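You operate a simulated robot arm through the tools that you are given. There is no shell and no other tool. Be economical: measure what you need, move in short steps, check, and stop when the job is done.

You are at the controls of a simulated two-armed robot. One attempt, no reset.

JOB
Lock the empty pot, pump it into the green band, then vent it.
Fine: Vent knob at hold to pump; wait for the result; it ends at zero, knob at hold, lid locked.

It is judged by the outcome, as a careful person would: the job done as asked, and still so three seconds after it is handed in. It fails if anything else is knocked over, pushed out of place, dropped, spilled or broken. A push-on lid holds only when it is set on centred and level and pressed home; a screw cap is set on level and turned clockwise until tight.

ROBOT AND FRAMES
Two 7-joint arms with fingered hands on one trunk, on a base that drives. Base frame: it is fixed to the floor where the robot stands at the start and does not move with it; the origin is under the middle of the robot, x ahead of it, y to its left, z up. Lengths are in mm, angles in degrees, forces in N, time in s.
The left shoulder is at the start at [56, 173, 1132], the right one opposite. With the tool pointing down near the work surface each hand reaches from about 100 to 740 mm from the robot's upright axis, wherever it stands, measured 20 degrees to its own side. Places, roughly: domed pot lid [700, 0, 1000]; pot lever with green ball [300, -100, 900]; pot screen [500, -200, 1000]; red knob marked vent [500, -200, 900]; steel pot [500, 0, 900]; yellow pump plunger [300, -200, 1000]. Payload 3.5 kg a hand.
The tool frame of a hand sits at the grasp point between the pads (the TCP): z along the fingers, y along the line on which they close. The tips reach 25 mm beyond it. The gripper opens to 88 mm. The gripper's body begins 29 mm behind the TCP. The gripper is a hand of 3 fingers: y runs from the thumb to the fingers, the wrist lies at [-13, -97, -162] in the tool frame, and closing takes about 1.5 s.
Orientation is told as [roll, pitch, yaw] about the base's x, y, z axes, in that order, counted from this pose: with the fingers straight down and the wrist toward the robot, the tool's x, y and z point along [0, 1, 0], [1, 0, 0] and [0, 0, -1] of the base frame.

CONTROLS
- The arms move only by the tool apply_moves. It takes "left_targets", "right_targets" or both (then of equal length, played together; a hand with none holds still); each is a list of rows, each a list of 7 numbers: the shift along the base's x, y, z in units of 400 mm (1.0 is 400 mm), then the turn, a rotation vector about the base's x, y, z in units of 180 degrees (1.0 is 180 degrees), then the opening in per cent of the stroke, from 0 (shut) to 100 (fully open). In form: [[dx, dy, dz, rx, ry, rz, grip], ...]. A call has 1 to 10 rows; each row is the pose to reach, as a shift and turn from the pose commanded when the call began. A call with a number of a shift or a turn outside -1 to 1 is refused whole. A row lasts 0.2 s, in which the tool goes at most 50 mm and 8.6 degrees; a call with a longer step from one row to the next is refused whole, and so is a gripper value outside its range. Where a pose cannot be reached the arm comes as near as it can. A force on the tool above 50 N (or 10 N above the force at the start of the call, whichever is more), or a blocked arm, ends the call early, and 0.2 s more pass. The fingers move at their own pace (about 72 mm/s each) and stop on an object; they squeeze with about 27 N. The grip force told is the motor's: it shows also when the fingers shut on nothing. Time passes only in rows, and 0.2 s behind the last, so rows that repeat a pose let the fingers close. The reply holds the time, the measured pose of the TCP, the force on the tool along the base axes, the opening and the grip force, in the units named above and with some noise, with the torque about the TCP (base axes, N m) and any sound that the robot's microphone picked up, and new pictures: "show" is both (left out), scene, wrist or none (wrist: the cameras of the hands that moved).
- Cameras (640 x 400 px; columns grow to the right, rows downward): "scene" is now at [164.8, -22.5, 1376.1]; the picture's right is [-0.25, -0.97, 0.04], its down [-0.45, 0.08, -0.89] and it looks along [0.86, -0.24, -0.46] (base axes); focal length 214 px, centre (320, 200). "left" rides on the left gripper at [-58, -85, -99] in its tool frame; the picture's right is [-0.67, -0.35, 0.66], its down [0.69, -0.63, 0.37] and it looks along [0.29, 0.69, 0.66] (tool axes); focal length 261 px, centre (320, 200). "right" rides on the right gripper at [58, -85, -99] in its tool frame; the picture's right is [-0.67, 0.35, -0.66], its down [-0.69, -0.63, 0.36] and it looks along [-0.29, 0.69, 0.66] (tool axes); focal length 261 px, centre (320, 200). There is no depth. A picture from a camera that has moved, and an enlarged one, comes with that camera's place and axes in the base frame and with its lens.
- lift_body(by): slides the trunk up (or, below 0, down) by that many mm; the arms and the scene camera ride with it, the base frame stays. It gives what a move gives, with no picture.
- roll_base(legs): drives the robot by 1 to 6 legs, each [ahead, left, turn to the left] in mm, mm and degrees, along the robot's own axes; the way and the turn of a leg run together, so that a leg with both is an arc; at most 1500 mm and 180 degrees a leg. The arms and the cameras ride along, it lands a little off, and it stops where it bumps. It gives what a move gives, and a new picture of the scene camera.
- preshape(shape, hand): the hand has 3 fingers and takes this shape, open, in about a second: jaw (thumb against the fingers, like two jaws); tri (thumb and two fingers); tip (a fingertip pinch); poke (one finger out to press); point (the index stretched); flat (the hand flat); cup (the hand cupped); fist (a fist). The gripper value then closes the fingers along that shape, each until it touches; the sizes above hold for jaw. It gives what a move gives, with no picture.
- aim_head(pan, tilt): turns the head with the scene camera to pan (to the left, within 86 degrees either way) and tilt (down, from -29 to 69), counted from straight ahead of the robot. It gives what a move gives, and a new picture of the scene camera.
- close_up(camera, box): a new picture of the part [left, top, right, bottom] of that camera's present view, enlarged. The clock stands still meanwhile.
- finish_job(): hands the job in; it is judged then, once.

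Go step by step. Nothing tells you exact positions but the pictures and the camera data: compare them with the known pose of the tool, close in by small moves and look again before you grip or let go. The budget is 120 turns and 260 pictures, counting those below and the enlarged ones. Unless the task says otherwise, let go and move clear before handing in, and close with one line.

The tools are called after ">>>" as name(argument=value, ...) on one line, values as JSON. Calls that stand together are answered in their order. apply_moves: Moves the arms, as the interface text tells. Its arguments: {"type":"object","properties":{"left_targets":{"type":"array"},"right_targets":{"type":"array"},"show":{"type":"string","enum":["both","scene","wrist","none"]}},"required":[]} The other tools are called the same way: lift_body (by) slides the trunk up or down; preshape (shape, hand) gives the hand a shape; roll_base (legs) drives the base; aim_head (pan, tilt) turns the head that bears the scene camera; close_up (camera, box) takes an enlarged picture of a part of a camera's view; finish_job () hands the job in.

At the start:

```text
t: 0.0
left_tool_pos: [424.9, 62.4, 1382.1]
left_tool_rot: [-0.1, -0.1, 0.0]
left_wrist_force: [0.8, 0.3, -0.6]
left_moment: [0.01, -0.04, -0.01]
left_grip_width: 87.7
left_grip_force: 0.1
left_shape: jaw
right_tool_pos: [367.6, -284.6, 1307.2]
right_tool_rot: [0.1, 0.0, 0.1]
right_wrist_force: [-0.1, -0.9, -0.3]
right_moment: [-0.02, -0.02, 0.01]
right_grip_width: 87.8
right_grip_force: 0.1
right_shape: jaw
trunk travel left (down, up): [-215.0, 240.0]
robot x, y, heading: [0.2, 3.2, -0.1]
head pan, tilt: [-14.5, 18.7]
```

scene: 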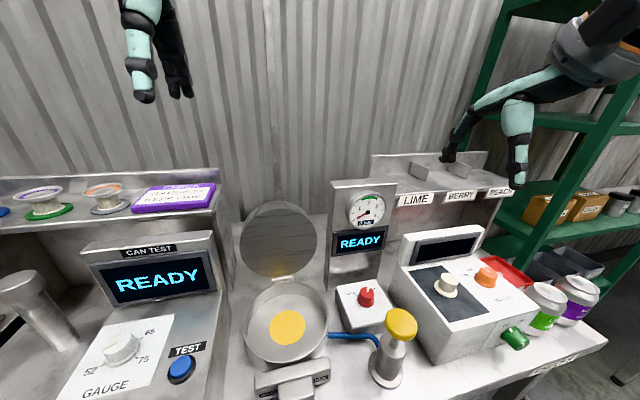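
right: 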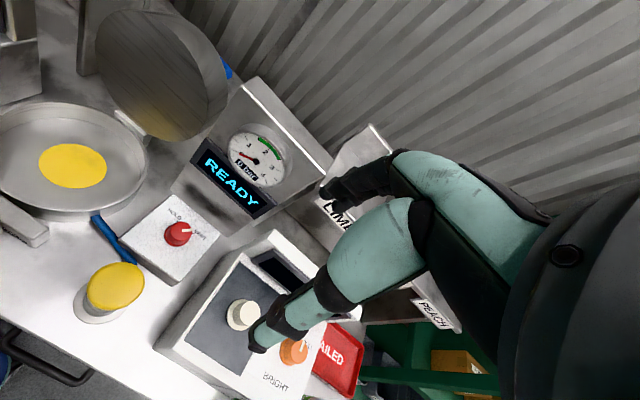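
left: 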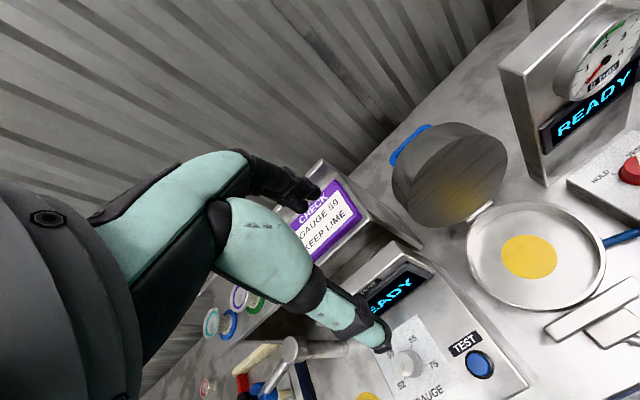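

The pot is open with its lid hinged up behind it. The vent knob and pump are to its right and the lever is in front, so I'll tilt the head down to see the lever.

>>> aim_head(pan=-14, tilt=42)

>>> close_up(camera="scene", box=[220, 60, 460, 210])

>>> close_up(camera="scene", box=[220, 180, 460, 330])

```text
t: 0.9
left_tool_pos: [424.9, 61.0, 1382.4]
left_tool_rot: [-0.1, 0.1, 0.0]
left_wrist_force: [-0.2, 0.8, -0.1]
left_moment: [0.04, 0.02, -0.01]
left_grip_width: 87.9
left_grip_force: 0.0
left_shape: jaw
right_tool_pos: [367.5, -285.5, 1307.1]
right_tool_rot: [0.1, 0.0, -0.1]
right_wrist_force: [0.3, -0.5, 0.6]
right_moment: [0.03, 0.0, 0.01]
right_grip_width: 87.7
right_grip_force: 0.1
right_shape: jaw
trunk travel left (down, up): [-215.0, 240.0]
robot x, y, heading: [1.8, 3.4, -0.0]
head pan, tilt: [-14.0, 42.0]
camera scene: at [150.2, -19.4, 1341.6], right [-0.24, -0.97, 0.04], down [-0.75, 0.16, -0.64], along [0.61, -0.18, -0.77], focal length 214 px, centre (320, 200)
```

scene: 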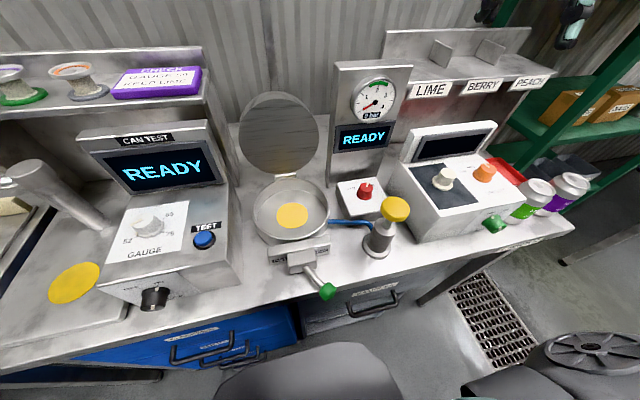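

```text
2.67 times, centred on (340, 135) of scene
camera zoom: at [150.2, -19.4, 1341.6], right [-0.24, -0.97, 0.04], down [-0.75, 0.16, -0.64], along [0.61, -0.18, -0.77], focal length 572 px, centre (267, 373)
```

zoom: 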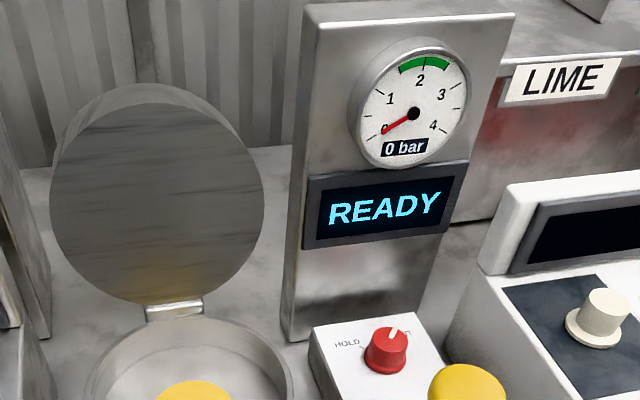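

```text
2.67 times, centred on (340, 255) of scene
camera zoom: at [150.2, -19.4, 1341.6], right [-0.24, -0.97, 0.04], down [-0.75, 0.16, -0.64], along [0.61, -0.18, -0.77], focal length 572 px, centre (267, 53)
```

zoom: 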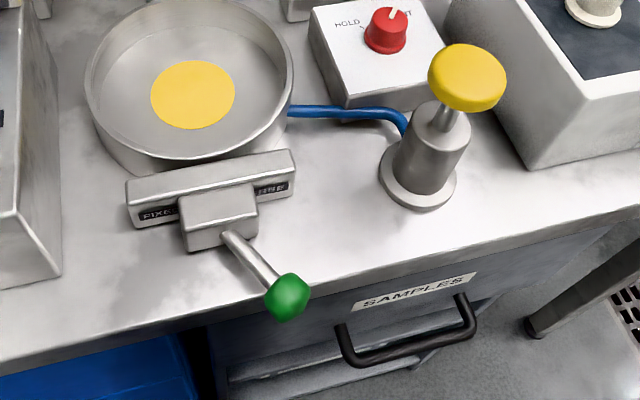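

The knob points at VENT and the gauge reads 0. I'll zoom in on the latch labels, the knob and the pot's inside.

>>> close_up(camera="scene", box=[255, 230, 351, 290])

>>> close_up(camera="scene", box=[330, 165, 410, 215])

>>> close_up(camera="scene", box=[240, 160, 352, 230])

>>> close_up(camera="right", box=[0, 0, 320, 200])

```text
6.67 times, centred on (303, 260) of scene
camera zoom: at [150.2, -19.4, 1341.6], right [-0.24, -0.97, 0.04], down [-0.75, 0.16, -0.64], along [0.61, -0.18, -0.77], focal length 1430 px, centre (433, -200)
```

zoom: 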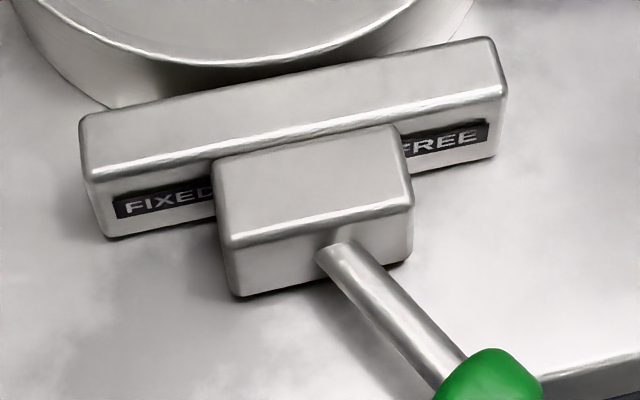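

```text
8.00 times, centred on (370, 190) of scene
camera zoom: at [150.2, -19.4, 1341.6], right [-0.24, -0.97, 0.04], down [-0.75, 0.16, -0.64], along [0.61, -0.18, -0.77], focal length 1716 px, centre (-80, 280)
```

zoom: 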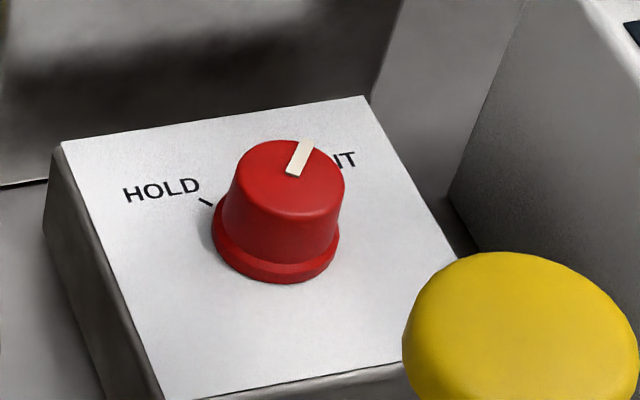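

```text
5.71 times, centred on (296, 195) of scene
camera zoom: at [150.2, -19.4, 1341.6], right [-0.24, -0.97, 0.04], down [-0.75, 0.16, -0.64], along [0.61, -0.18, -0.77], focal length 1226 px, centre (457, 229)
```

zoom: 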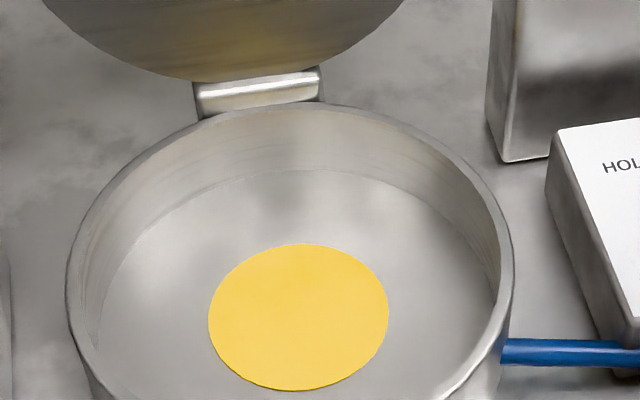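

```text
2.00 times, centred on (160, 100) of right
camera zoom: at [284.2, -227.6, 1407.2], right [0.35, -0.67, 0.65], down [-0.63, -0.69, -0.37], along [0.69, -0.28, -0.66], focal length 521 px, centre (640, 400)
```

zoom: 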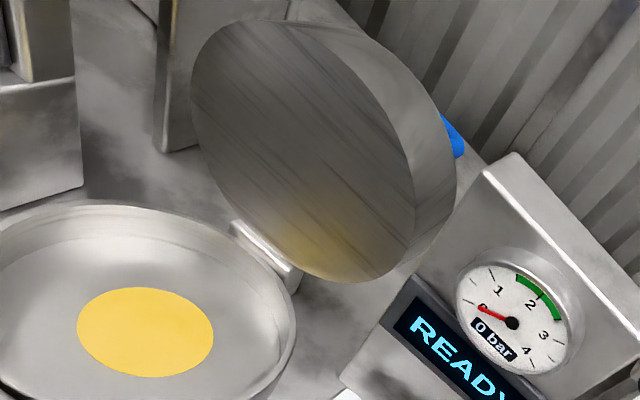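

Triangulating from two views gives:
- Pot centre: about (463,-45).
- Lid: upright at x≈568, with its top at z≈1158.
- Knob top: (453,-222,982).
- Pump top: (344,-222,1038).
- Lever ball: about (262,-78,930).

I'll bring the left hand, fingers shut, over behind the lid's top edge.

>>> apply_moves(left_targets=[[0.1, -0.05, 0, 0, 0, 0, 0], [0.2, -0.1, 0, 0, 0, 0, 0], [0.3, -0.15, 0, 0, 0, 0, 0], [0.4, -0.2, 0, 0, 0, 0, 0], [0.5, -0.24, 0, 0, 0, 0, 0], [0.5625, -0.24, -0.05, 0, 0, 0, 0], [0.5625, -0.24, -0.15, 0, 0, 0, 0], [0.5625, -0.24, -0.2, 0, 0, 0, 0]])

```text
t: 2.7
left_tool_pos: [629.7, -18.7, 1287.9]
left_tool_rot: [-0.9, -0.2, 0.6]
left_wrist_force: [-0.4, -0.1, -1.0]
left_moment: [0.02, 0.03, 0.03]
left_grip_width: 0.2
left_grip_force: 27.1
left_shape: jaw
left hand out of reach, approached as far as the arm can: row 4, 5, 6, 7, 8
right_tool_pos: [368.9, -284.3, 1306.8]
right_tool_rot: [0.0, 0.2, 0.0]
right_wrist_force: [1.0, 0.4, 0.3]
right_moment: [-0.01, 0.0, 0.01]
right_grip_width: 87.8
right_grip_force: 0.1
right_shape: jaw
trunk travel left (down, up): [-215.0, 240.0]
robot x, y, heading: [-0.8, -3.8, -0.1]
head pan, tilt: [-14.0, 42.0]
camera scene: at [151.4, -18.9, 1341.3], right [-0.24, -0.97, 0.04], down [-0.76, 0.16, -0.63], along [0.61, -0.18, -0.77], focal length 214 px, centre (320, 200)
camera left: at [545.9, -75.2, 1387.7], right [-0.34, -0.68, -0.65], down [-0.64, 0.67, -0.38], along [0.69, 0.28, -0.66], focal length 261 px, centre (320, 200)
```

scene: 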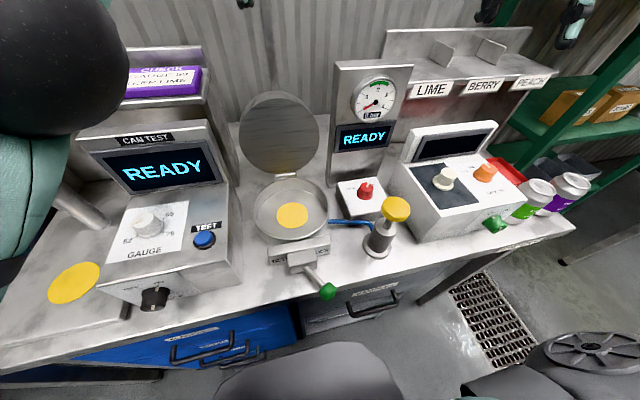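
left: 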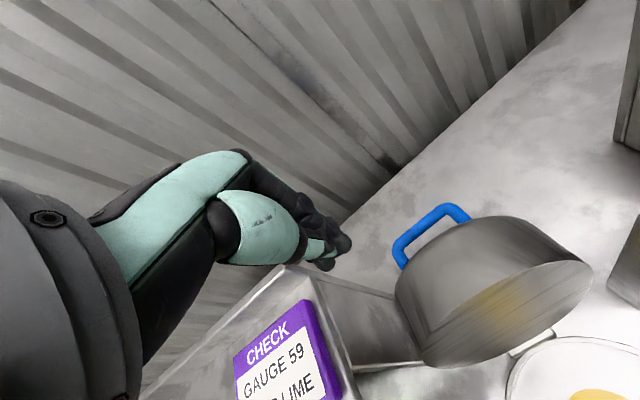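

The lid leans back about 9°, with its top edge near (600,-55,1144) and the dome and blue handle behind it. The arm is near its reach limit up here, so I'll raise the trunk to bring the shoulder level with the work.

>>> lift_body(by=120)

```text
t: 4.2
left_tool_pos: [577.0, -25.8, 1467.7]
left_tool_rot: [-0.1, -6.1, 0.1]
left_wrist_force: [0.1, 0.1, 0.1]
left_moment: [0.01, 0.01, 0.03]
left_grip_width: 0.2
left_grip_force: 26.7
left_shape: jaw
right_tool_pos: [369.3, -285.3, 1427.2]
right_tool_rot: [0.2, 0.2, 0.0]
right_wrist_force: [0.2, 0.3, -0.7]
right_moment: [0.01, 0.06, -0.02]
right_grip_width: 87.6
right_grip_force: 0.0
right_shape: jaw
trunk travel left (down, up): [-335.0, 120.0]
robot x, y, heading: [1.0, 1.3, -0.1]
head pan, tilt: [-14.0, 42.0]
```

The hand rose a bit off its commanded pose. I'll lower it straight down and see where it ends up.

>>> apply_moves(left_targets=[[0, 0, -0.1, 0, 0, 0, 0], [0, 0, -0.2, 0, 0, 0, 0], [0, 0, -0.3, 0, 0, 0, 0], [0, 0, -0.4, 0, 0, 0, 0], [0, 0, -0.4, 0, 0, 0, 0]])

```text
t: 5.4
left_tool_pos: [633.5, -59.8, 1330.4]
left_tool_rot: [-0.1, -6.1, 0.0]
left_wrist_force: [0.5, 0.0, 0.0]
left_moment: [0.02, -0.02, 0.0]
left_grip_width: 0.0
left_grip_force: 26.9
left_shape: jaw
left hand out of reach, approached as far as the arm can: row 1, 2, 3, 4, 5
right_tool_pos: [367.4, -284.7, 1427.1]
right_tool_rot: [0.1, 0.0, -0.1]
right_wrist_force: [0.3, 0.0, -0.4]
right_moment: [0.0, 0.01, -0.01]
right_grip_width: 87.8
right_grip_force: 0.0
right_shape: jaw
trunk travel left (down, up): [-335.0, 120.0]
robot x, y, heading: [0.8, -0.7, -0.0]
head pan, tilt: [-14.0, 42.0]
camera scene: at [92.6, -19.3, 1477.7], right [-0.24, -0.97, 0.01], down [-0.68, 0.16, -0.72], along [0.69, -0.18, -0.7], focal length 214 px, centre (320, 200)
camera left: at [538.9, -117.2, 1420.6], right [-0.28, -0.67, -0.69], down [-0.59, 0.69, -0.43], along [0.76, 0.29, -0.58], focal length 261 px, centre (320, 200)
```

scene: 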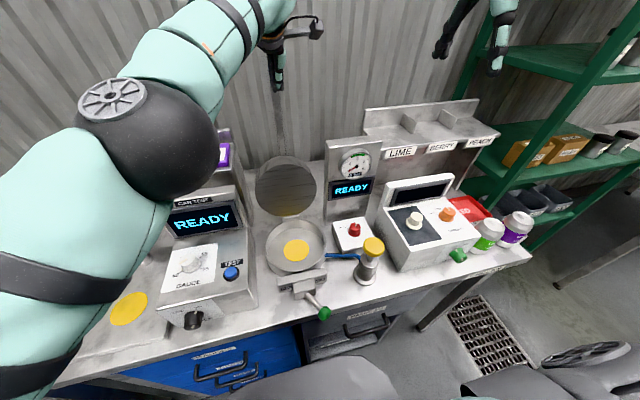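
left: 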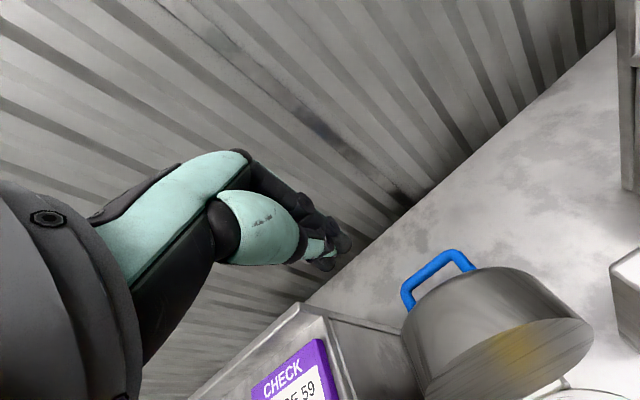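

The lift also leans the trunk back about 6°, which costs reach. I'll undo half of it and check.

>>> lift_body(by=-60)

```text
t: 6.4
left_tool_pos: [650.3, -59.1, 1245.6]
left_tool_rot: [-0.1, -3.7, 0.1]
left_wrist_force: [-0.3, 0.0, -0.9]
left_moment: [-0.04, 0.0, 0.03]
left_grip_width: 0.0
left_grip_force: 27.1
left_shape: jaw
right_tool_pos: [368.0, -284.8, 1367.9]
right_tool_rot: [0.0, -0.1, 0.1]
right_wrist_force: [0.3, -0.2, 0.0]
right_moment: [0.0, -0.03, 0.02]
right_grip_width: 87.8
right_grip_force: 0.1
right_shape: jaw
trunk travel left (down, up): [-275.0, 180.0]
robot x, y, heading: [0.1, 4.1, -0.2]
head pan, tilt: [-14.0, 42.0]
```

The hand is at (650,-59,1246), above and behind the lid. I'll ease it forward and down behind the dome.

>>> apply_moves(left_targets=[[0.08, 0, 0, 0, 0.02, 0, 0], [0.1, 0, -0.08, 0, 0.02, 0, 0], [0.1, 0, -0.16, 0, 0.02, 0, 0], [0.1, 0, -0.16, 0, 0.02, 0, 0]])

```text
t: 7.4
left_tool_pos: [668.0, -47.6, 1174.8]
left_tool_rot: [-0.2, -0.3, 0.0]
left_wrist_force: [-0.4, 1.0, -0.2]
left_moment: [0.05, 0.0, -0.02]
left_grip_width: 0.0
left_grip_force: 27.3
left_shape: jaw
left hand out of reach, approached as far as the arm can: row 1, 2, 3, 4
right_tool_pos: [368.7, -284.5, 1366.4]
right_tool_rot: [0.1, 0.1, 0.1]
right_wrist_force: [0.2, 0.6, 0.0]
right_moment: [-0.01, -0.02, 0.01]
right_grip_width: 87.6
right_grip_force: 0.1
right_shape: jaw
trunk travel left (down, up): [-275.0, 180.0]
robot x, y, heading: [-3.5, -1.4, -0.0]
head pan, tilt: [-14.0, 42.0]
camera scene: at [117.7, -19.5, 1411.5], right [-0.24, -0.97, 0.02], down [-0.71, 0.16, -0.68], along [0.66, -0.18, -0.73], focal length 214 px, centre (320, 200)
camera left: at [583.0, -104.2, 1274.0], right [-0.34, -0.67, -0.66], down [-0.63, 0.68, -0.37], along [0.7, 0.28, -0.66], focal length 261 px, centre (320, 200)
```

scene: 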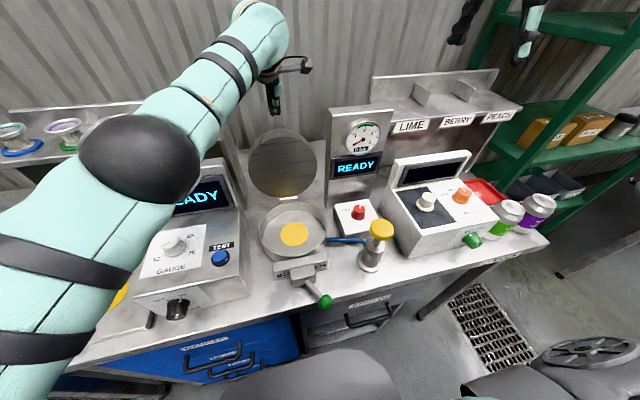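
left: 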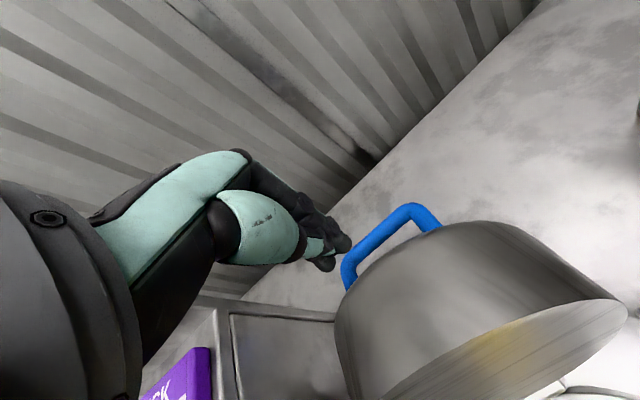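

The fingertips are above and just behind the dome. I'll go lower toward the back shoulder.

>>> apply_moves(left_targets=[[0.03, 0, -0.03, 0, 0, 0, 0], [0.03, 0, -0.07, 0, 0, 0, 0], [0.03, 0, -0.11, 0, 0, 0, 0], [0.03, 0, -0.11, 0, 0, 0, 0]])

>>> close_up(camera="scene", box=[220, 60, 380, 160])

```text
t: 8.2
left_tool_pos: [676.3, -42.9, 1142.6]
left_tool_rot: [-0.2, -1.6, -0.1]
left_wrist_force: [-4.4, 3.2, 19.7]
left_moment: [0.08, 0.08, 0.01]
left_grip_width: 0.0
left_grip_force: 26.2
left_shape: jaw
left hand out of reach, approached as far as the arm can: row 1, 2, 3, 4
right_tool_pos: [364.5, -284.7, 1368.2]
right_tool_rot: [0.1, -0.1, 0.1]
right_wrist_force: [-0.8, 0.3, 0.0]
right_moment: [-0.01, 0.03, 0.01]
right_grip_width: 87.7
right_grip_force: 0.0
right_shape: jaw
trunk travel left (down, up): [-275.0, 180.0]
robot x, y, heading: [3.7, 1.8, 0.1]
head pan, tilt: [-14.0, 42.0]
stopped in row 4 (left hand): the force on the tool passed its limit at 54 N (the readings are from after the stop); the commanded pose is now the measured one
camera scene: at [113.8, -18.8, 1411.9], right [-0.24, -0.97, 0.02], down [-0.71, 0.16, -0.69], along [0.66, -0.18, -0.73], focal length 214 px, centre (320, 200)
camera left: at [589.6, -100.4, 1241.0], right [-0.33, -0.67, -0.66], down [-0.62, 0.68, -0.39], along [0.71, 0.28, -0.64], focal length 261 px, centre (320, 200)
```

scene: 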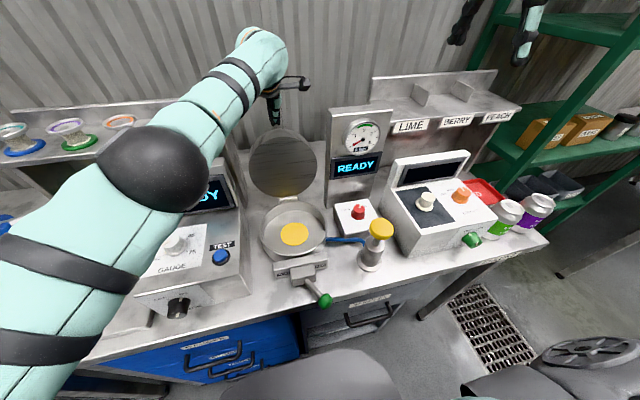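
left: 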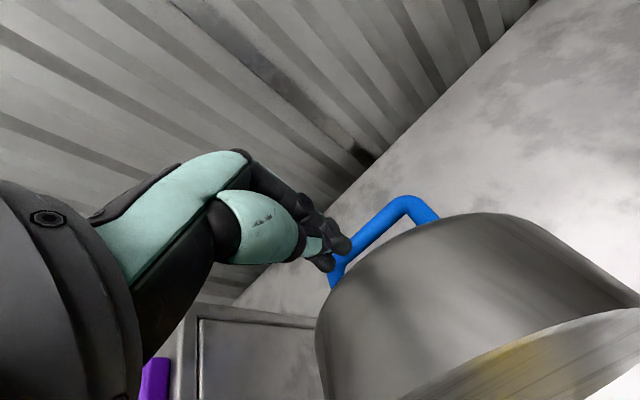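

```text
4.00 times, centred on (300, 110) of scene
camera zoom: at [113.8, -18.8, 1411.9], right [-0.24, -0.97, 0.02], down [-0.71, 0.16, -0.69], along [0.66, -0.18, -0.73], focal length 858 px, centre (400, 560)
```

zoom: 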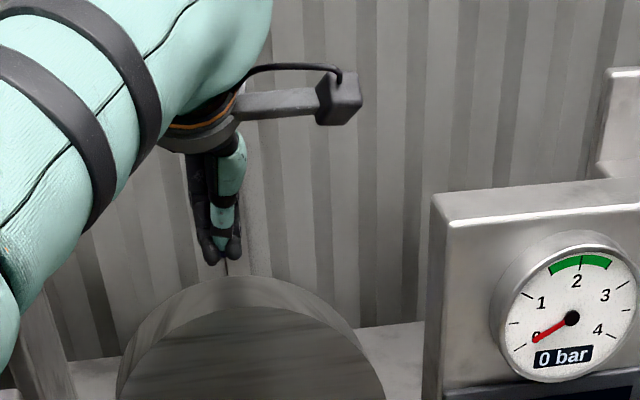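

The dome is deep, and the tips are resting on its top at x≈677. I'll lift off, tilt the fingers forward for more reach and come down behind the dome's back edge.

>>> apply_moves(left_targets=[[0, 0, 0.08, 0, -0.04, 0, 0], [0, 0, 0.14, 0, -0.08, 0, 0], [0.02, 0, 0.14, 0, -0.12, 0, 0], [0.08, 0, 0.14, 0, -0.16, 0, 0], [0.14, 0, 0.12, 0, -0.16, 0, 0], [0.15, 0, 0.05, 0, -0.16, 0, 0], [0.15, 0, 0.05, 0, -0.16, 0, 0]])

```text
t: 9.8
left_tool_pos: [746.6, -45.8, 1160.1]
left_tool_rot: [-0.2, -30.1, 0.1]
left_wrist_force: [0.3, 0.5, -0.5]
left_moment: [-0.04, 0.02, -0.02]
left_grip_width: 0.2
left_grip_force: 26.7
left_shape: jaw
left hand out of reach, approached as far as the arm can: row 1, 2, 3, 4, 5, 6, 7
right_tool_pos: [368.7, -286.6, 1366.5]
right_tool_rot: [0.1, 0.0, 0.1]
right_wrist_force: [0.4, 0.1, -0.2]
right_moment: [0.01, -0.01, 0.01]
right_grip_width: 87.7
right_grip_force: 0.1
right_shape: jaw
trunk travel left (down, up): [-275.0, 180.0]
robot x, y, heading: [0.9, -0.9, -0.3]
head pan, tilt: [-14.0, 42.0]
camera scene: at [117.1, -19.5, 1411.6], right [-0.24, -0.97, 0.02], down [-0.71, 0.16, -0.68], along [0.66, -0.18, -0.73], focal length 214 px, centre (320, 200)
camera left: at [622.3, -104.1, 1203.6], right [0.03, -0.67, -0.74], down [-0.36, 0.68, -0.63], along [0.93, 0.28, -0.23], focal length 261 px, centre (320, 200)
```

scene: 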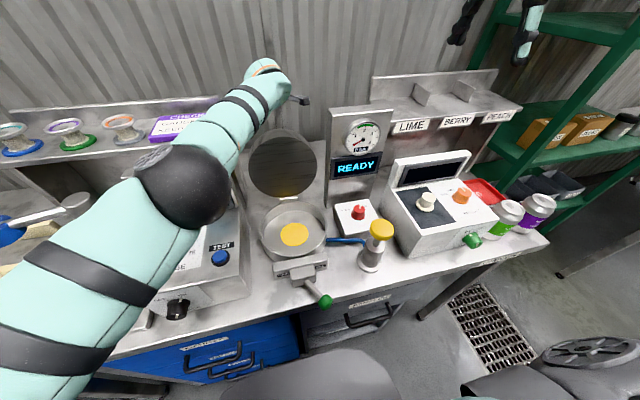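
left: 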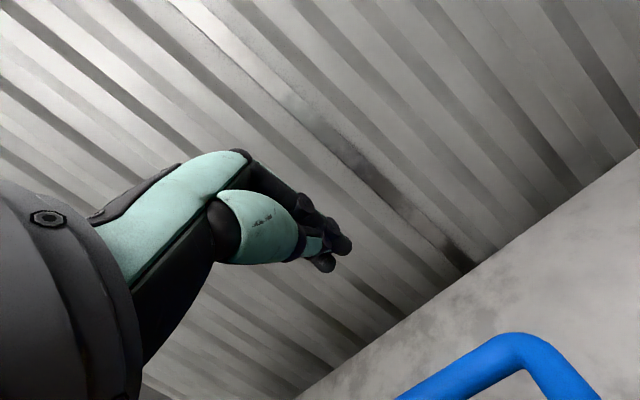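

The tips are at about (759,-46,1138), behind the dome and above the handle. I'll lower about 55 mm, then draw back until contact.

>>> apply_moves(left_targets=[[0, 0, -0.07, 0, 0, 0, 0], [-0.02, 0, -0.14, 0, 0, 0, 0], [-0.04, 0, -0.14, 0, 0, 0, 0], [-0.08, 0, -0.14, 0, 0, 0, 0], [-0.12, 0, -0.14, 0, 0, 0, 0]])

>>> close_up(camera="scene", box=[220, 50, 380, 150])

```text
t: 11.0
left_tool_pos: [733.6, -69.2, 1103.0]
left_tool_rot: [-0.2, -30.0, 0.0]
left_wrist_force: [1.1, -0.2, 0.2]
left_moment: [0.01, -0.02, 0.0]
left_grip_width: 0.0
left_grip_force: 26.8
left_shape: jaw
left hand out of reach, approached as far as the arm can: row 2, 3, 4, 5
right_tool_pos: [368.6, -286.9, 1366.7]
right_tool_rot: [0.0, 0.0, 0.1]
right_wrist_force: [-0.3, -0.2, -1.1]
right_moment: [-0.01, -0.01, 0.02]
right_grip_width: 87.6
right_grip_force: 0.0
right_shape: jaw
trunk travel left (down, up): [-275.0, 180.0]
robot x, y, heading: [3.6, -0.6, 0.2]
head pan, tilt: [-14.0, 42.0]
camera scene: at [117.1, -19.9, 1411.5], right [-0.24, -0.97, 0.02], down [-0.71, 0.16, -0.68], along [0.66, -0.18, -0.73], focal length 214 px, centre (320, 200)
camera left: at [610.7, -126.9, 1146.7], right [0.03, -0.67, -0.74], down [-0.36, 0.68, -0.63], along [0.93, 0.28, -0.23], focal length 261 px, centre (320, 200)
```

scene: 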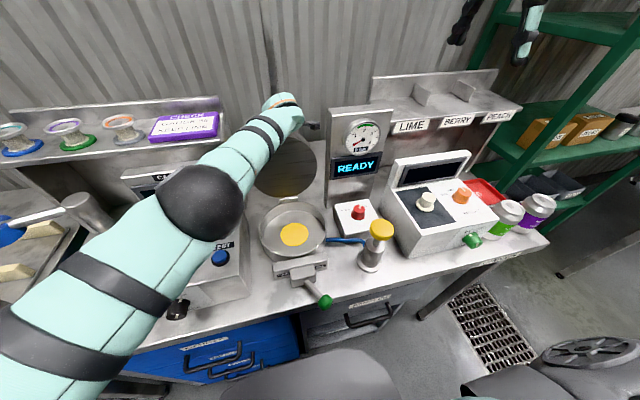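
left: 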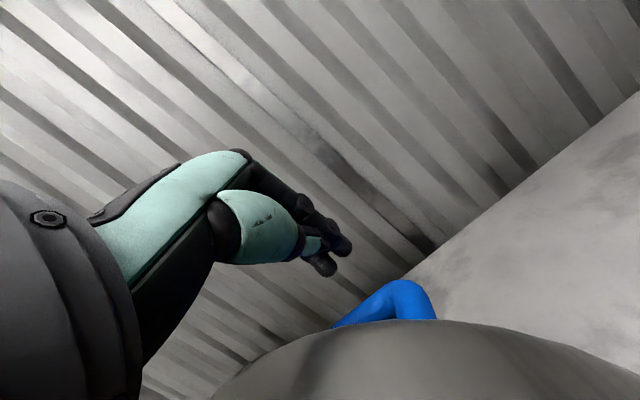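

```text
4.00 times, centred on (300, 100) of scene
camera zoom: at [117.1, -19.9, 1411.5], right [-0.24, -0.97, 0.02], down [-0.71, 0.16, -0.68], along [0.66, -0.18, -0.73], focal length 858 px, centre (400, 600)
```

zoom: 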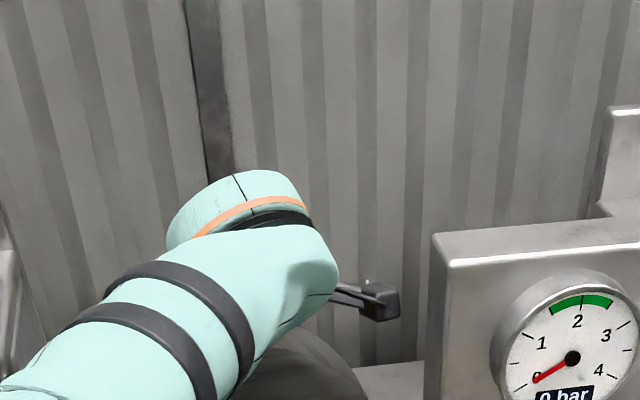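

The tips are behind the dome's back edge at (746,-69,1081), with no contact yet. I'll pull back along the lid's arc and untilt the hand gradually.

>>> apply_moves(left_targets=[[0, 0, 0.02, 0, 0.04, 0, 0], [-0.02, 0, 0.04, 0, 0.06, 0, 0], [-0.06, 0, 0.06, 0, 0.08, 0, 0], [-0.1, 0, 0.09, 0, 0.1, 0, 0], [-0.14, 0, 0.11, 0, 0.1, 0, 0]])

```text
t: 12.2
left_tool_pos: [688.8, -75.0, 1147.4]
left_tool_rot: [-0.2, -12.0, 0.0]
left_wrist_force: [0.6, 0.1, -0.6]
left_moment: [0.01, 0.01, 0.01]
left_grip_width: 0.0
left_grip_force: 27.7
left_shape: jaw
left hand out of reach, approached as far as the arm can: row 1, 2, 3, 5
right_tool_pos: [369.0, -285.1, 1367.1]
right_tool_rot: [0.1, 0.1, 0.1]
right_wrist_force: [0.7, -0.2, -0.7]
right_moment: [-0.01, 0.01, 0.03]
right_grip_width: 87.8
right_grip_force: 0.1
right_shape: jaw
trunk travel left (down, up): [-275.0, 180.0]
robot x, y, heading: [-1.1, 0.5, -0.2]
head pan, tilt: [-14.0, 42.0]
camera scene: at [117.3, -19.6, 1411.5], right [-0.24, -0.97, 0.02], down [-0.71, 0.16, -0.68], along [0.66, -0.18, -0.73], focal length 214 px, centre (320, 200)
camera left: at [586.5, -132.7, 1228.4], right [-0.21, -0.67, -0.71], down [-0.54, 0.68, -0.49], along [0.82, 0.28, -0.5], focal length 261 px, centre (320, 200)
```

scene: 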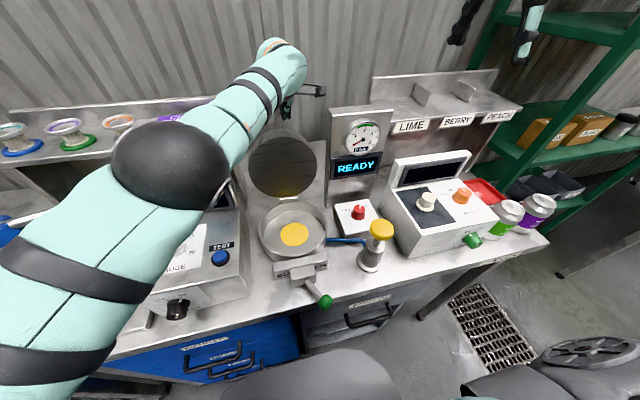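
left: 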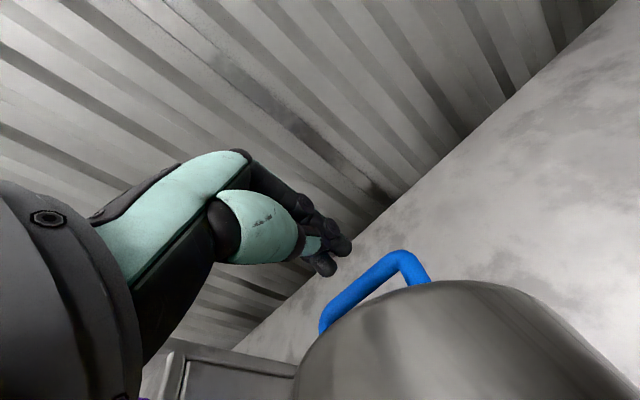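

I rose slightly too far and the tips are just above the shoulder. I'll go down again behind it with a moderate tilt and pull straight back.

>>> apply_moves(left_targets=[[0.06, 0.03, 0, 0, -0.04, 0, 0], [0.08, 0.05, -0.06, 0, -0.05, 0, 0], [0.08, 0.05, -0.13, 0, -0.05, 0, 0], [0.04, 0.05, -0.13, 0, -0.04, 0, 0], [0, 0.05, -0.12, 0, -0.02, 0, 0], [-0.04, 0.05, -0.1, 0, 0.01, 0, 0]])

```text
t: 13.6
left_tool_pos: [694.2, -66.4, 1109.6]
left_tool_rot: [-0.2, -10.1, 0.1]
left_wrist_force: [3.0, 0.3, -0.1]
left_moment: [0.03, -0.05, -0.04]
left_grip_width: 0.0
left_grip_force: 27.1
left_shape: jaw
left hand out of reach, approached as far as the arm can: row 2, 3, 4, 5, 6
right_tool_pos: [369.1, -285.8, 1366.7]
right_tool_rot: [0.0, 0.2, 0.1]
right_wrist_force: [0.0, -0.5, 0.2]
right_moment: [0.01, 0.03, 0.02]
right_grip_width: 87.7
right_grip_force: 0.0
right_shape: jaw
trunk travel left (down, up): [-275.0, 180.0]
robot x, y, heading: [-0.8, -0.9, 0.1]
head pan, tilt: [-14.0, 42.0]
camera scene: at [118.1, -19.5, 1411.4], right [-0.24, -0.97, 0.02], down [-0.71, 0.16, -0.68], along [0.66, -0.18, -0.73], focal length 214 px, centre (320, 200)
camera left: at [594.2, -122.9, 1193.3], right [-0.23, -0.67, -0.7], down [-0.56, 0.68, -0.47], along [0.8, 0.28, -0.53], focal length 261 px, centre (320, 200)
```

scene: 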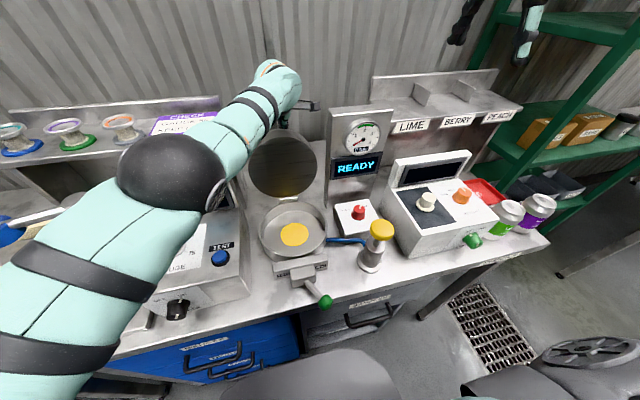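
left: 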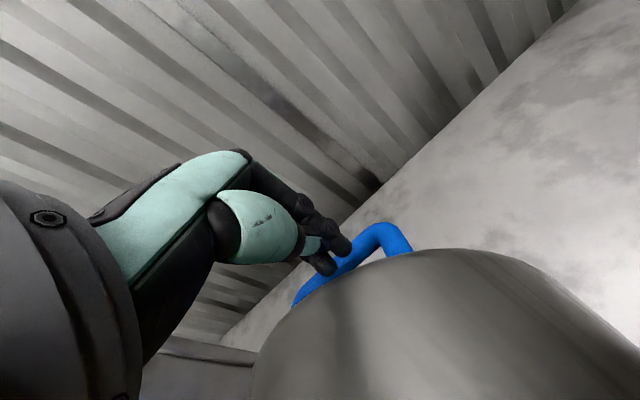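

Fingers are behind the shoulder with light contact, a +3 N x-force. I'll pull toward the robot along the arc.

>>> apply_moves(left_targets=[[-0.03, 0, 0.01, 0, 0.01, 0, 0], [-0.06, 0, 0.025, 0, 0.02, 0, 0], [-0.1, 0, 0.045, 0, 0.03, 0, 0], [-0.14, 0, 0.06, 0, 0.04, 0, 0], [-0.18, 0, 0.075, 0, 0.05, 0, 0]])

```text
t: 14.8
left_tool_pos: [653.3, -83.7, 1146.2]
left_tool_rot: [-0.2, -1.3, 0.0]
left_wrist_force: [3.6, 1.9, 2.0]
left_moment: [0.03, -0.08, -0.05]
left_grip_width: 0.0
left_grip_force: 26.8
left_shape: jaw
left hand out of reach, approached as far as the arm can: row 1, 2, 3, 4, 5
right_tool_pos: [369.5, -285.7, 1367.3]
right_tool_rot: [0.2, 0.1, 0.0]
right_wrist_force: [-0.7, 0.9, 0.0]
right_moment: [0.01, 0.02, -0.02]
right_grip_width: 87.4
right_grip_force: 0.2
right_shape: jaw
trunk travel left (down, up): [-275.0, 180.0]
robot x, y, heading: [0.4, -0.8, 0.1]
head pan, tilt: [-14.0, 42.0]
camera scene: at [117.5, -19.5, 1411.6], right [-0.24, -0.97, 0.02], down [-0.71, 0.16, -0.68], along [0.66, -0.18, -0.73], focal length 214 px, centre (320, 200)
camera left: at [567.3, -141.4, 1243.8], right [-0.33, -0.67, -0.66], down [-0.62, 0.68, -0.38], along [0.71, 0.28, -0.65], focal length 261 px, centre (320, 200)
```

scene: 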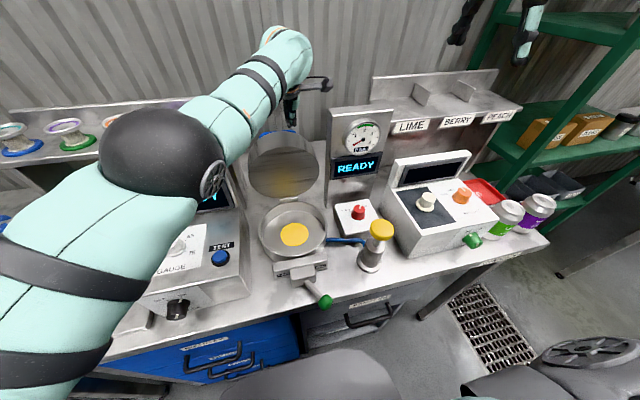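
left: 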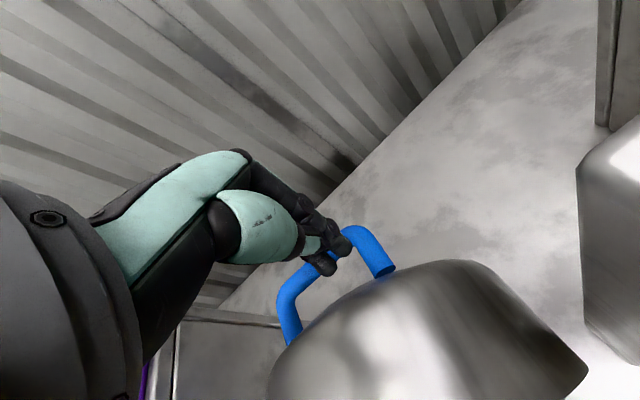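

The lid is swinging forward and follows the fingers. I'll continue along the arc and correct y back toward the lid's middle.

>>> apply_moves(left_targets=[[-0.05, 0.02, 0.02, 0, 0, 0, 0], [-0.1, 0.03, 0.03, 0, 0, 0, 0], [-0.15, 0.05, 0.035, 0, 0, 0, 0], [-0.2, 0.06, 0.035, 0, 0, 0, 0], [-0.25, 0.07, 0.035, 0, 0, 0, 0], [-0.3, 0.08, 0.03, 0, 0, 0, 0]])

```text
t: 16.4
left_tool_pos: [642.4, -79.7, 1151.5]
left_tool_rot: [-1.1, 2.0, 3.7]
left_wrist_force: [0.3, 0.0, 0.0]
left_moment: [0.01, -0.03, 0.03]
left_grip_width: 0.1
left_grip_force: 27.0
left_shape: jaw
left hand out of reach, approached as far as the arm can: row 1, 2, 3, 4, 5, 6
right_tool_pos: [368.0, -285.3, 1366.9]
right_tool_rot: [0.1, 0.2, 0.1]
right_wrist_force: [0.4, 0.0, 0.2]
right_moment: [0.0, 0.01, 0.02]
right_grip_width: 87.5
right_grip_force: 0.0
right_shape: jaw
trunk travel left (down, up): [-275.0, 180.0]
robot x, y, heading: [0.8, -0.8, -0.4]
head pan, tilt: [-14.0, 42.0]
stopped in row 6 (left hand): the arm was blocked; the commanded pose is now the measured one
camera scene: at [117.4, -19.2, 1411.5], right [-0.24, -0.97, 0.02], down [-0.71, 0.16, -0.68], along [0.66, -0.18, -0.73], focal length 214 px, centre (320, 200)
camera left: at [565.5, -142.3, 1256.3], right [-0.33, -0.7, -0.63], down [-0.69, 0.64, -0.36], along [0.65, 0.32, -0.69], focal length 261 px, centre (320, 200)
```

scene: 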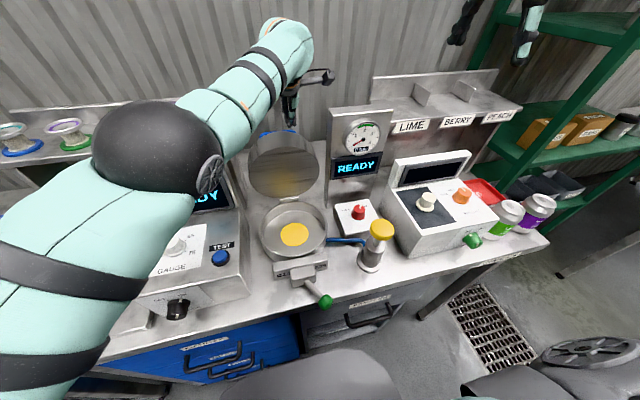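
left: 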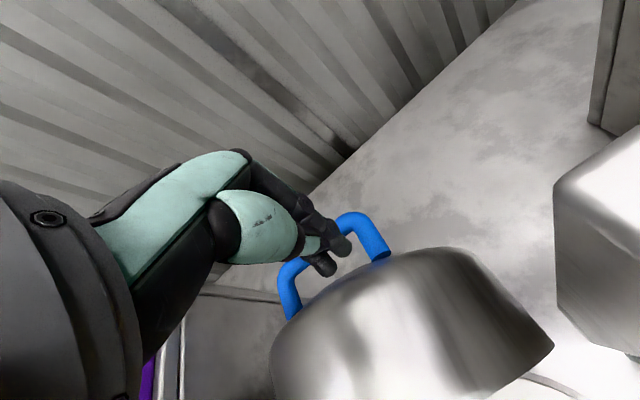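

The lid now stands slightly forward of vertical and holds there. The left arm is jammed in an awkward posture reaching across the midline, so I'll lift clear and move it left to unwind it.

>>> apply_moves(left_targets=[[0.03, 0, 0.08, 0, 0, -0.01, 0], [0.03, 0.06, 0.16, 0, 0, -0.02, 0], [0.0, 0.14, 0.2, 0, -0.01, -0.02, 0], [-0.05, 0.22, 0.2, 0, -0.01, -0.02, 0], [-0.1, 0.28, 0.2, 0, -0.01, -0.02, 0]])

```text
t: 17.6
left_tool_pos: [659.7, -11.7, 1252.1]
left_tool_rot: [-0.9, 0.0, -0.5]
left_wrist_force: [0.2, 0.6, -0.1]
left_moment: [0.01, 0.0, 0.0]
left_grip_width: 0.1
left_grip_force: 26.7
left_shape: jaw
left hand out of reach, approached as far as the arm can: row 1, 2, 3, 4, 5
right_tool_pos: [368.5, -284.2, 1367.0]
right_tool_rot: [0.1, 0.0, 0.1]
right_wrist_force: [-0.7, -0.3, -0.1]
right_moment: [-0.02, -0.02, 0.01]
right_grip_width: 87.6
right_grip_force: 0.1
right_shape: jaw
trunk travel left (down, up): [-275.0, 180.0]
robot x, y, heading: [4.2, -1.2, 0.0]
head pan, tilt: [-14.0, 42.0]
camera scene: at [117.2, -19.0, 1411.5], right [-0.24, -0.97, 0.02], down [-0.71, 0.16, -0.68], along [0.66, -0.18, -0.73], focal length 214 px, centre (320, 200)
camera left: at [575.0, -66.7, 1352.9], right [-0.35, -0.68, -0.64], down [-0.62, 0.68, -0.38], along [0.7, 0.27, -0.67], focal length 261 px, centre (320, 200)
```

scene: 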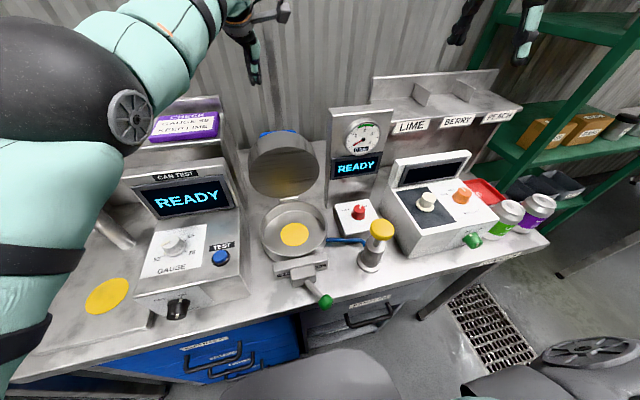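
left: 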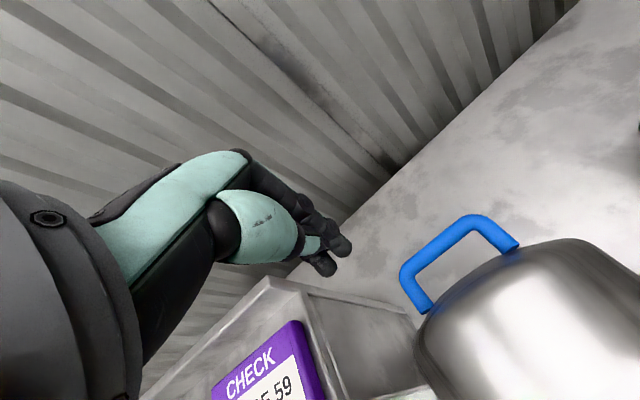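

The hand lags behind its command near full stretch. I'll hold the pose a moment to see whether it converges.

>>> apply_moves(left_targets=[[0, 0, 0, 0, 0, 0, 0], [0, 0, 0, 0, 0, 0, 0], [0, 0, 0, 0, 0, 0, 0], [-0.05, 0.03, 0, 0, 0, 0, 0], [-0.1, 0.06, 0, 0, 0, 0, 0], [-0.1, 0.06, 0, 0, 0, 0, 0]], show="none")

```text
t: 19.0
left_tool_pos: [658.5, -5.8, 1264.1]
left_tool_rot: [-0.9, 0.0, -0.4]
left_wrist_force: [0.0, 0.4, -0.6]
left_moment: [-0.02, -0.02, -0.01]
left_grip_width: 0.0
left_grip_force: 27.2
left_shape: jaw
left hand out of reach, approached as far as the arm can: row 4, 5, 6
right_tool_pos: [368.1, -285.5, 1366.3]
right_tool_rot: [0.1, 0.0, 0.1]
right_wrist_force: [-0.3, 1.2, -0.3]
right_moment: [0.01, 0.01, 0.02]
right_grip_width: 87.6
right_grip_force: 0.2
right_shape: jaw
trunk travel left (down, up): [-275.0, 180.0]
robot x, y, heading: [-0.6, 2.0, -0.2]
head pan, tilt: [-14.0, 42.0]
```

The elbow seems stuck straight and the hand only moves on an arc. I'll yaw the hand naturally for the left arm while retracting, to let the elbow bend.

>>> apply_moves(left_targets=[[-0.03, 0.05, 0, 0, -0.03, -0.03, 0], [-0.06, 0.1, 0, 0, -0.06, -0.06, 0], [-0.1, 0.15, 0, 0, -0.08, -0.09, 0], [-0.15, 0.2, 0, 0, -0.08, -0.12, 0], [-0.2, 0.22, 0, 0, -0.06, -0.12, 0], [-0.25, 0.22, 0, 0, -0.04, -0.12, 0], [-0.3, 0.22, 0, 0, -0.02, -0.12, 0]])

```text
t: 20.6
left_tool_pos: [662.2, 52.2, 1325.5]
left_tool_rot: [-0.3, -3.5, -22.1]
left_wrist_force: [0.9, 0.3, -0.9]
left_moment: [-0.02, -0.02, -0.02]
left_grip_width: 0.1
left_grip_force: 27.3
left_shape: jaw
left hand out of reach, approached as far as the arm can: row 1, 2, 3, 4, 5, 6, 7
right_tool_pos: [368.0, -285.5, 1367.5]
right_tool_rot: [0.1, 0.1, 0.1]
right_wrist_force: [-0.5, 0.1, 0.5]
right_moment: [-0.01, 0.0, 0.02]
right_grip_width: 87.8
right_grip_force: 0.1
right_shape: jaw
trunk travel left (down, up): [-275.0, 180.0]
robot x, y, heading: [-1.4, -0.2, -0.3]
head pan, tilt: [-14.0, 42.0]
camera scene: at [116.9, -19.2, 1411.6], right [-0.24, -0.97, 0.02], down [-0.71, 0.16, -0.68], along [0.66, -0.18, -0.73], focal length 214 px, centre (320, 200)
camera left: at [556.4, 33.5, 1420.6], right [-0.54, -0.51, -0.67], down [-0.3, 0.86, -0.41], along [0.79, -0.01, -0.62], focal length 261 px, centre (320, 200)
```

scene: 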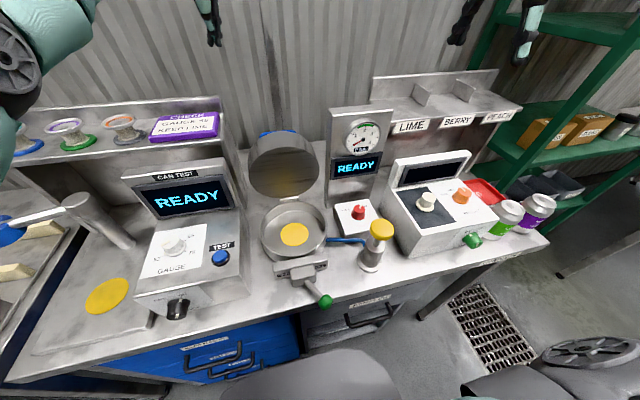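
left: 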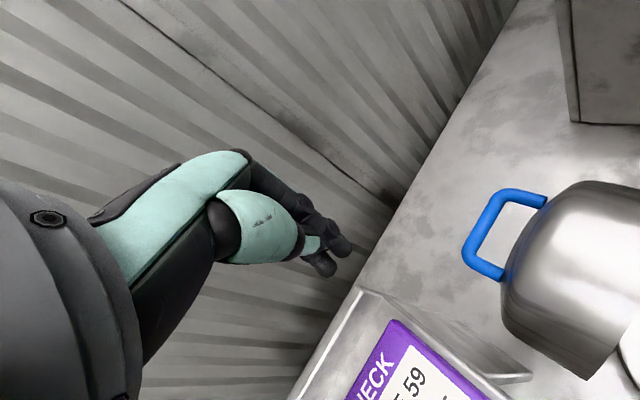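

The left arm is clear of the lid now. I'll try one firm straight retraction to unfold the elbow.

>>> apply_moves(left_targets=[[-0.12, 0.02, 0, 0, 0, 0.02, 0], [-0.24, 0.04, 0, 0, 0, 0.04, 0], [-0.36, 0.06, 0, 0, 0, 0.06, 0], [-0.48, 0.08, 0, 0, 0, 0.08, 0], [-0.58, 0.1, 0, 0, 0, 0.1, 0], [-0.58, 0.1, 0, 0, 0, 0.12, 0], [-0.58, 0.1, 0, 0, 0, 0.12, 0], [-0.58, 0.1, 0, 0, 0, 0.12, 0]])

```text
t: 22.4
left_tool_pos: [578.4, 30.9, 1440.5]
left_tool_rot: [-0.2, -3.4, -0.4]
left_wrist_force: [0.3, 0.0, 0.4]
left_moment: [0.03, 0.04, 0.02]
left_grip_width: 0.0
left_grip_force: 27.1
left_shape: jaw
left hand out of reach, approached as far as the arm can: row 1, 2, 3, 4, 5, 6, 7, 8
right_tool_pos: [368.2, -284.7, 1367.1]
right_tool_rot: [0.0, 0.0, 0.0]
right_wrist_force: [-0.5, -0.7, 0.4]
right_moment: [0.01, -0.02, -0.01]
right_grip_width: 87.8
right_grip_force: 0.1
right_shape: jaw
trunk travel left (down, up): [-275.0, 180.0]
robot x, y, heading: [-1.5, -3.2, -0.1]
head pan, tilt: [-14.0, 42.0]
camera scene: at [117.2, -19.3, 1411.5], right [-0.24, -0.97, 0.02], down [-0.71, 0.16, -0.68], along [0.66, -0.18, -0.73], focal length 214 px, centre (320, 200)
camera left: at [487.3, -25.4, 1535.2], right [-0.31, -0.67, -0.67], down [-0.6, 0.69, -0.41], along [0.74, 0.28, -0.62], focal length 261 px, centre (320, 200)
```

scene: 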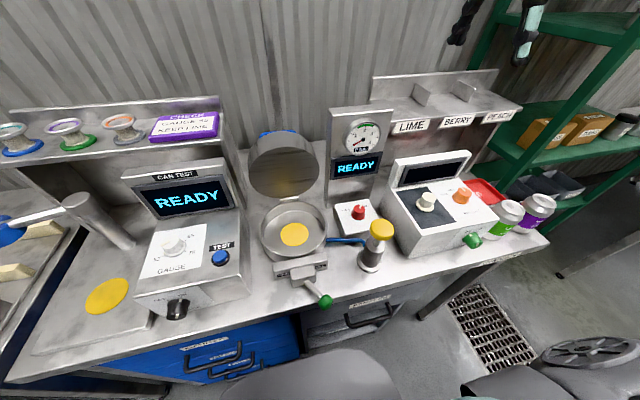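
left: 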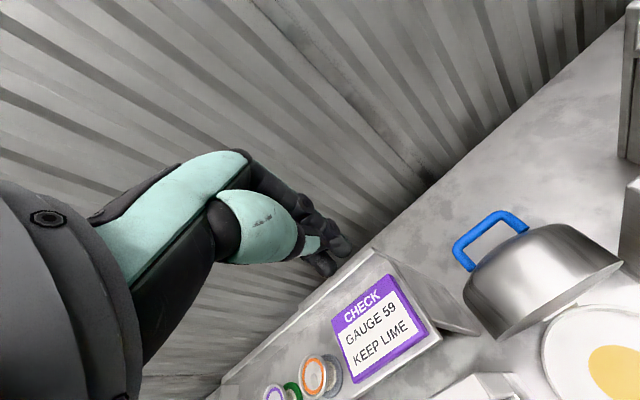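

The lid stays put and the left arm is well clear. I'll swing that arm outward to the left to free its elbow.

>>> apply_moves(left_targets=[[-0.04, 0.1, 0, 0, 0, -0.03, 0], [-0.08, 0.2, 0, 0, 0, -0.03, 0], [-0.12, 0.3, -0.02, 0, 0, -0.03, 0], [-0.18, 0.4, -0.05, 0, 0, -0.03, 0], [-0.24, 0.5, -0.08, 0, 0, -0.03, 0], [-0.34, 0.55, -0.1, 0, 0, -0.03, 0], [-0.44, 0.55, -0.1, 0, 0, -0.03, 0], [-0.54, 0.55, -0.1, 0, 0, -0.03, 0]], show="scene")

```text
t: 24.2
left_tool_pos: [488.6, 275.3, 1553.4]
left_tool_rot: [-0.2, -3.5, -5.9]
left_wrist_force: [-0.1, 0.6, 0.2]
left_moment: [0.01, 0.02, 0.02]
left_grip_width: 0.1
left_grip_force: 27.1
left_shape: jaw
left hand out of reach, approached as far as the arm can: row 1, 2, 3, 4, 5, 6, 7, 8
right_tool_pos: [366.5, -283.5, 1369.1]
right_tool_rot: [0.0, 0.0, 0.0]
right_wrist_force: [0.2, 0.3, -0.4]
right_moment: [0.02, -0.01, -0.02]
right_grip_width: 87.6
right_grip_force: 0.2
right_shape: jaw
trunk travel left (down, up): [-275.0, 180.0]
robot x, y, heading: [-0.6, -0.1, -0.2]
head pan, tilt: [-14.0, 42.0]
camera scene: at [115.4, -18.3, 1411.7], right [-0.24, -0.97, 0.02], down [-0.71, 0.16, -0.68], along [0.66, -0.18, -0.73], focal length 214 px, centre (320, 200)
```

scene: 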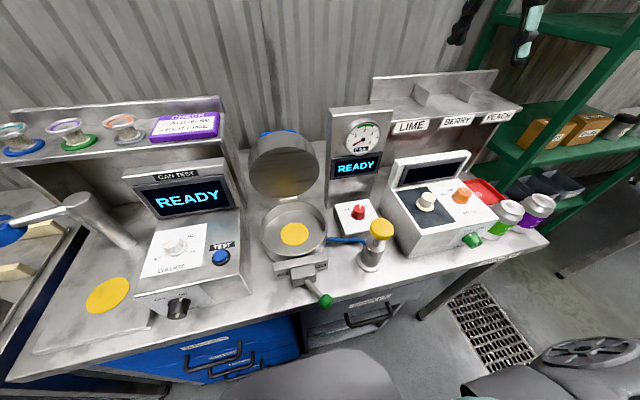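

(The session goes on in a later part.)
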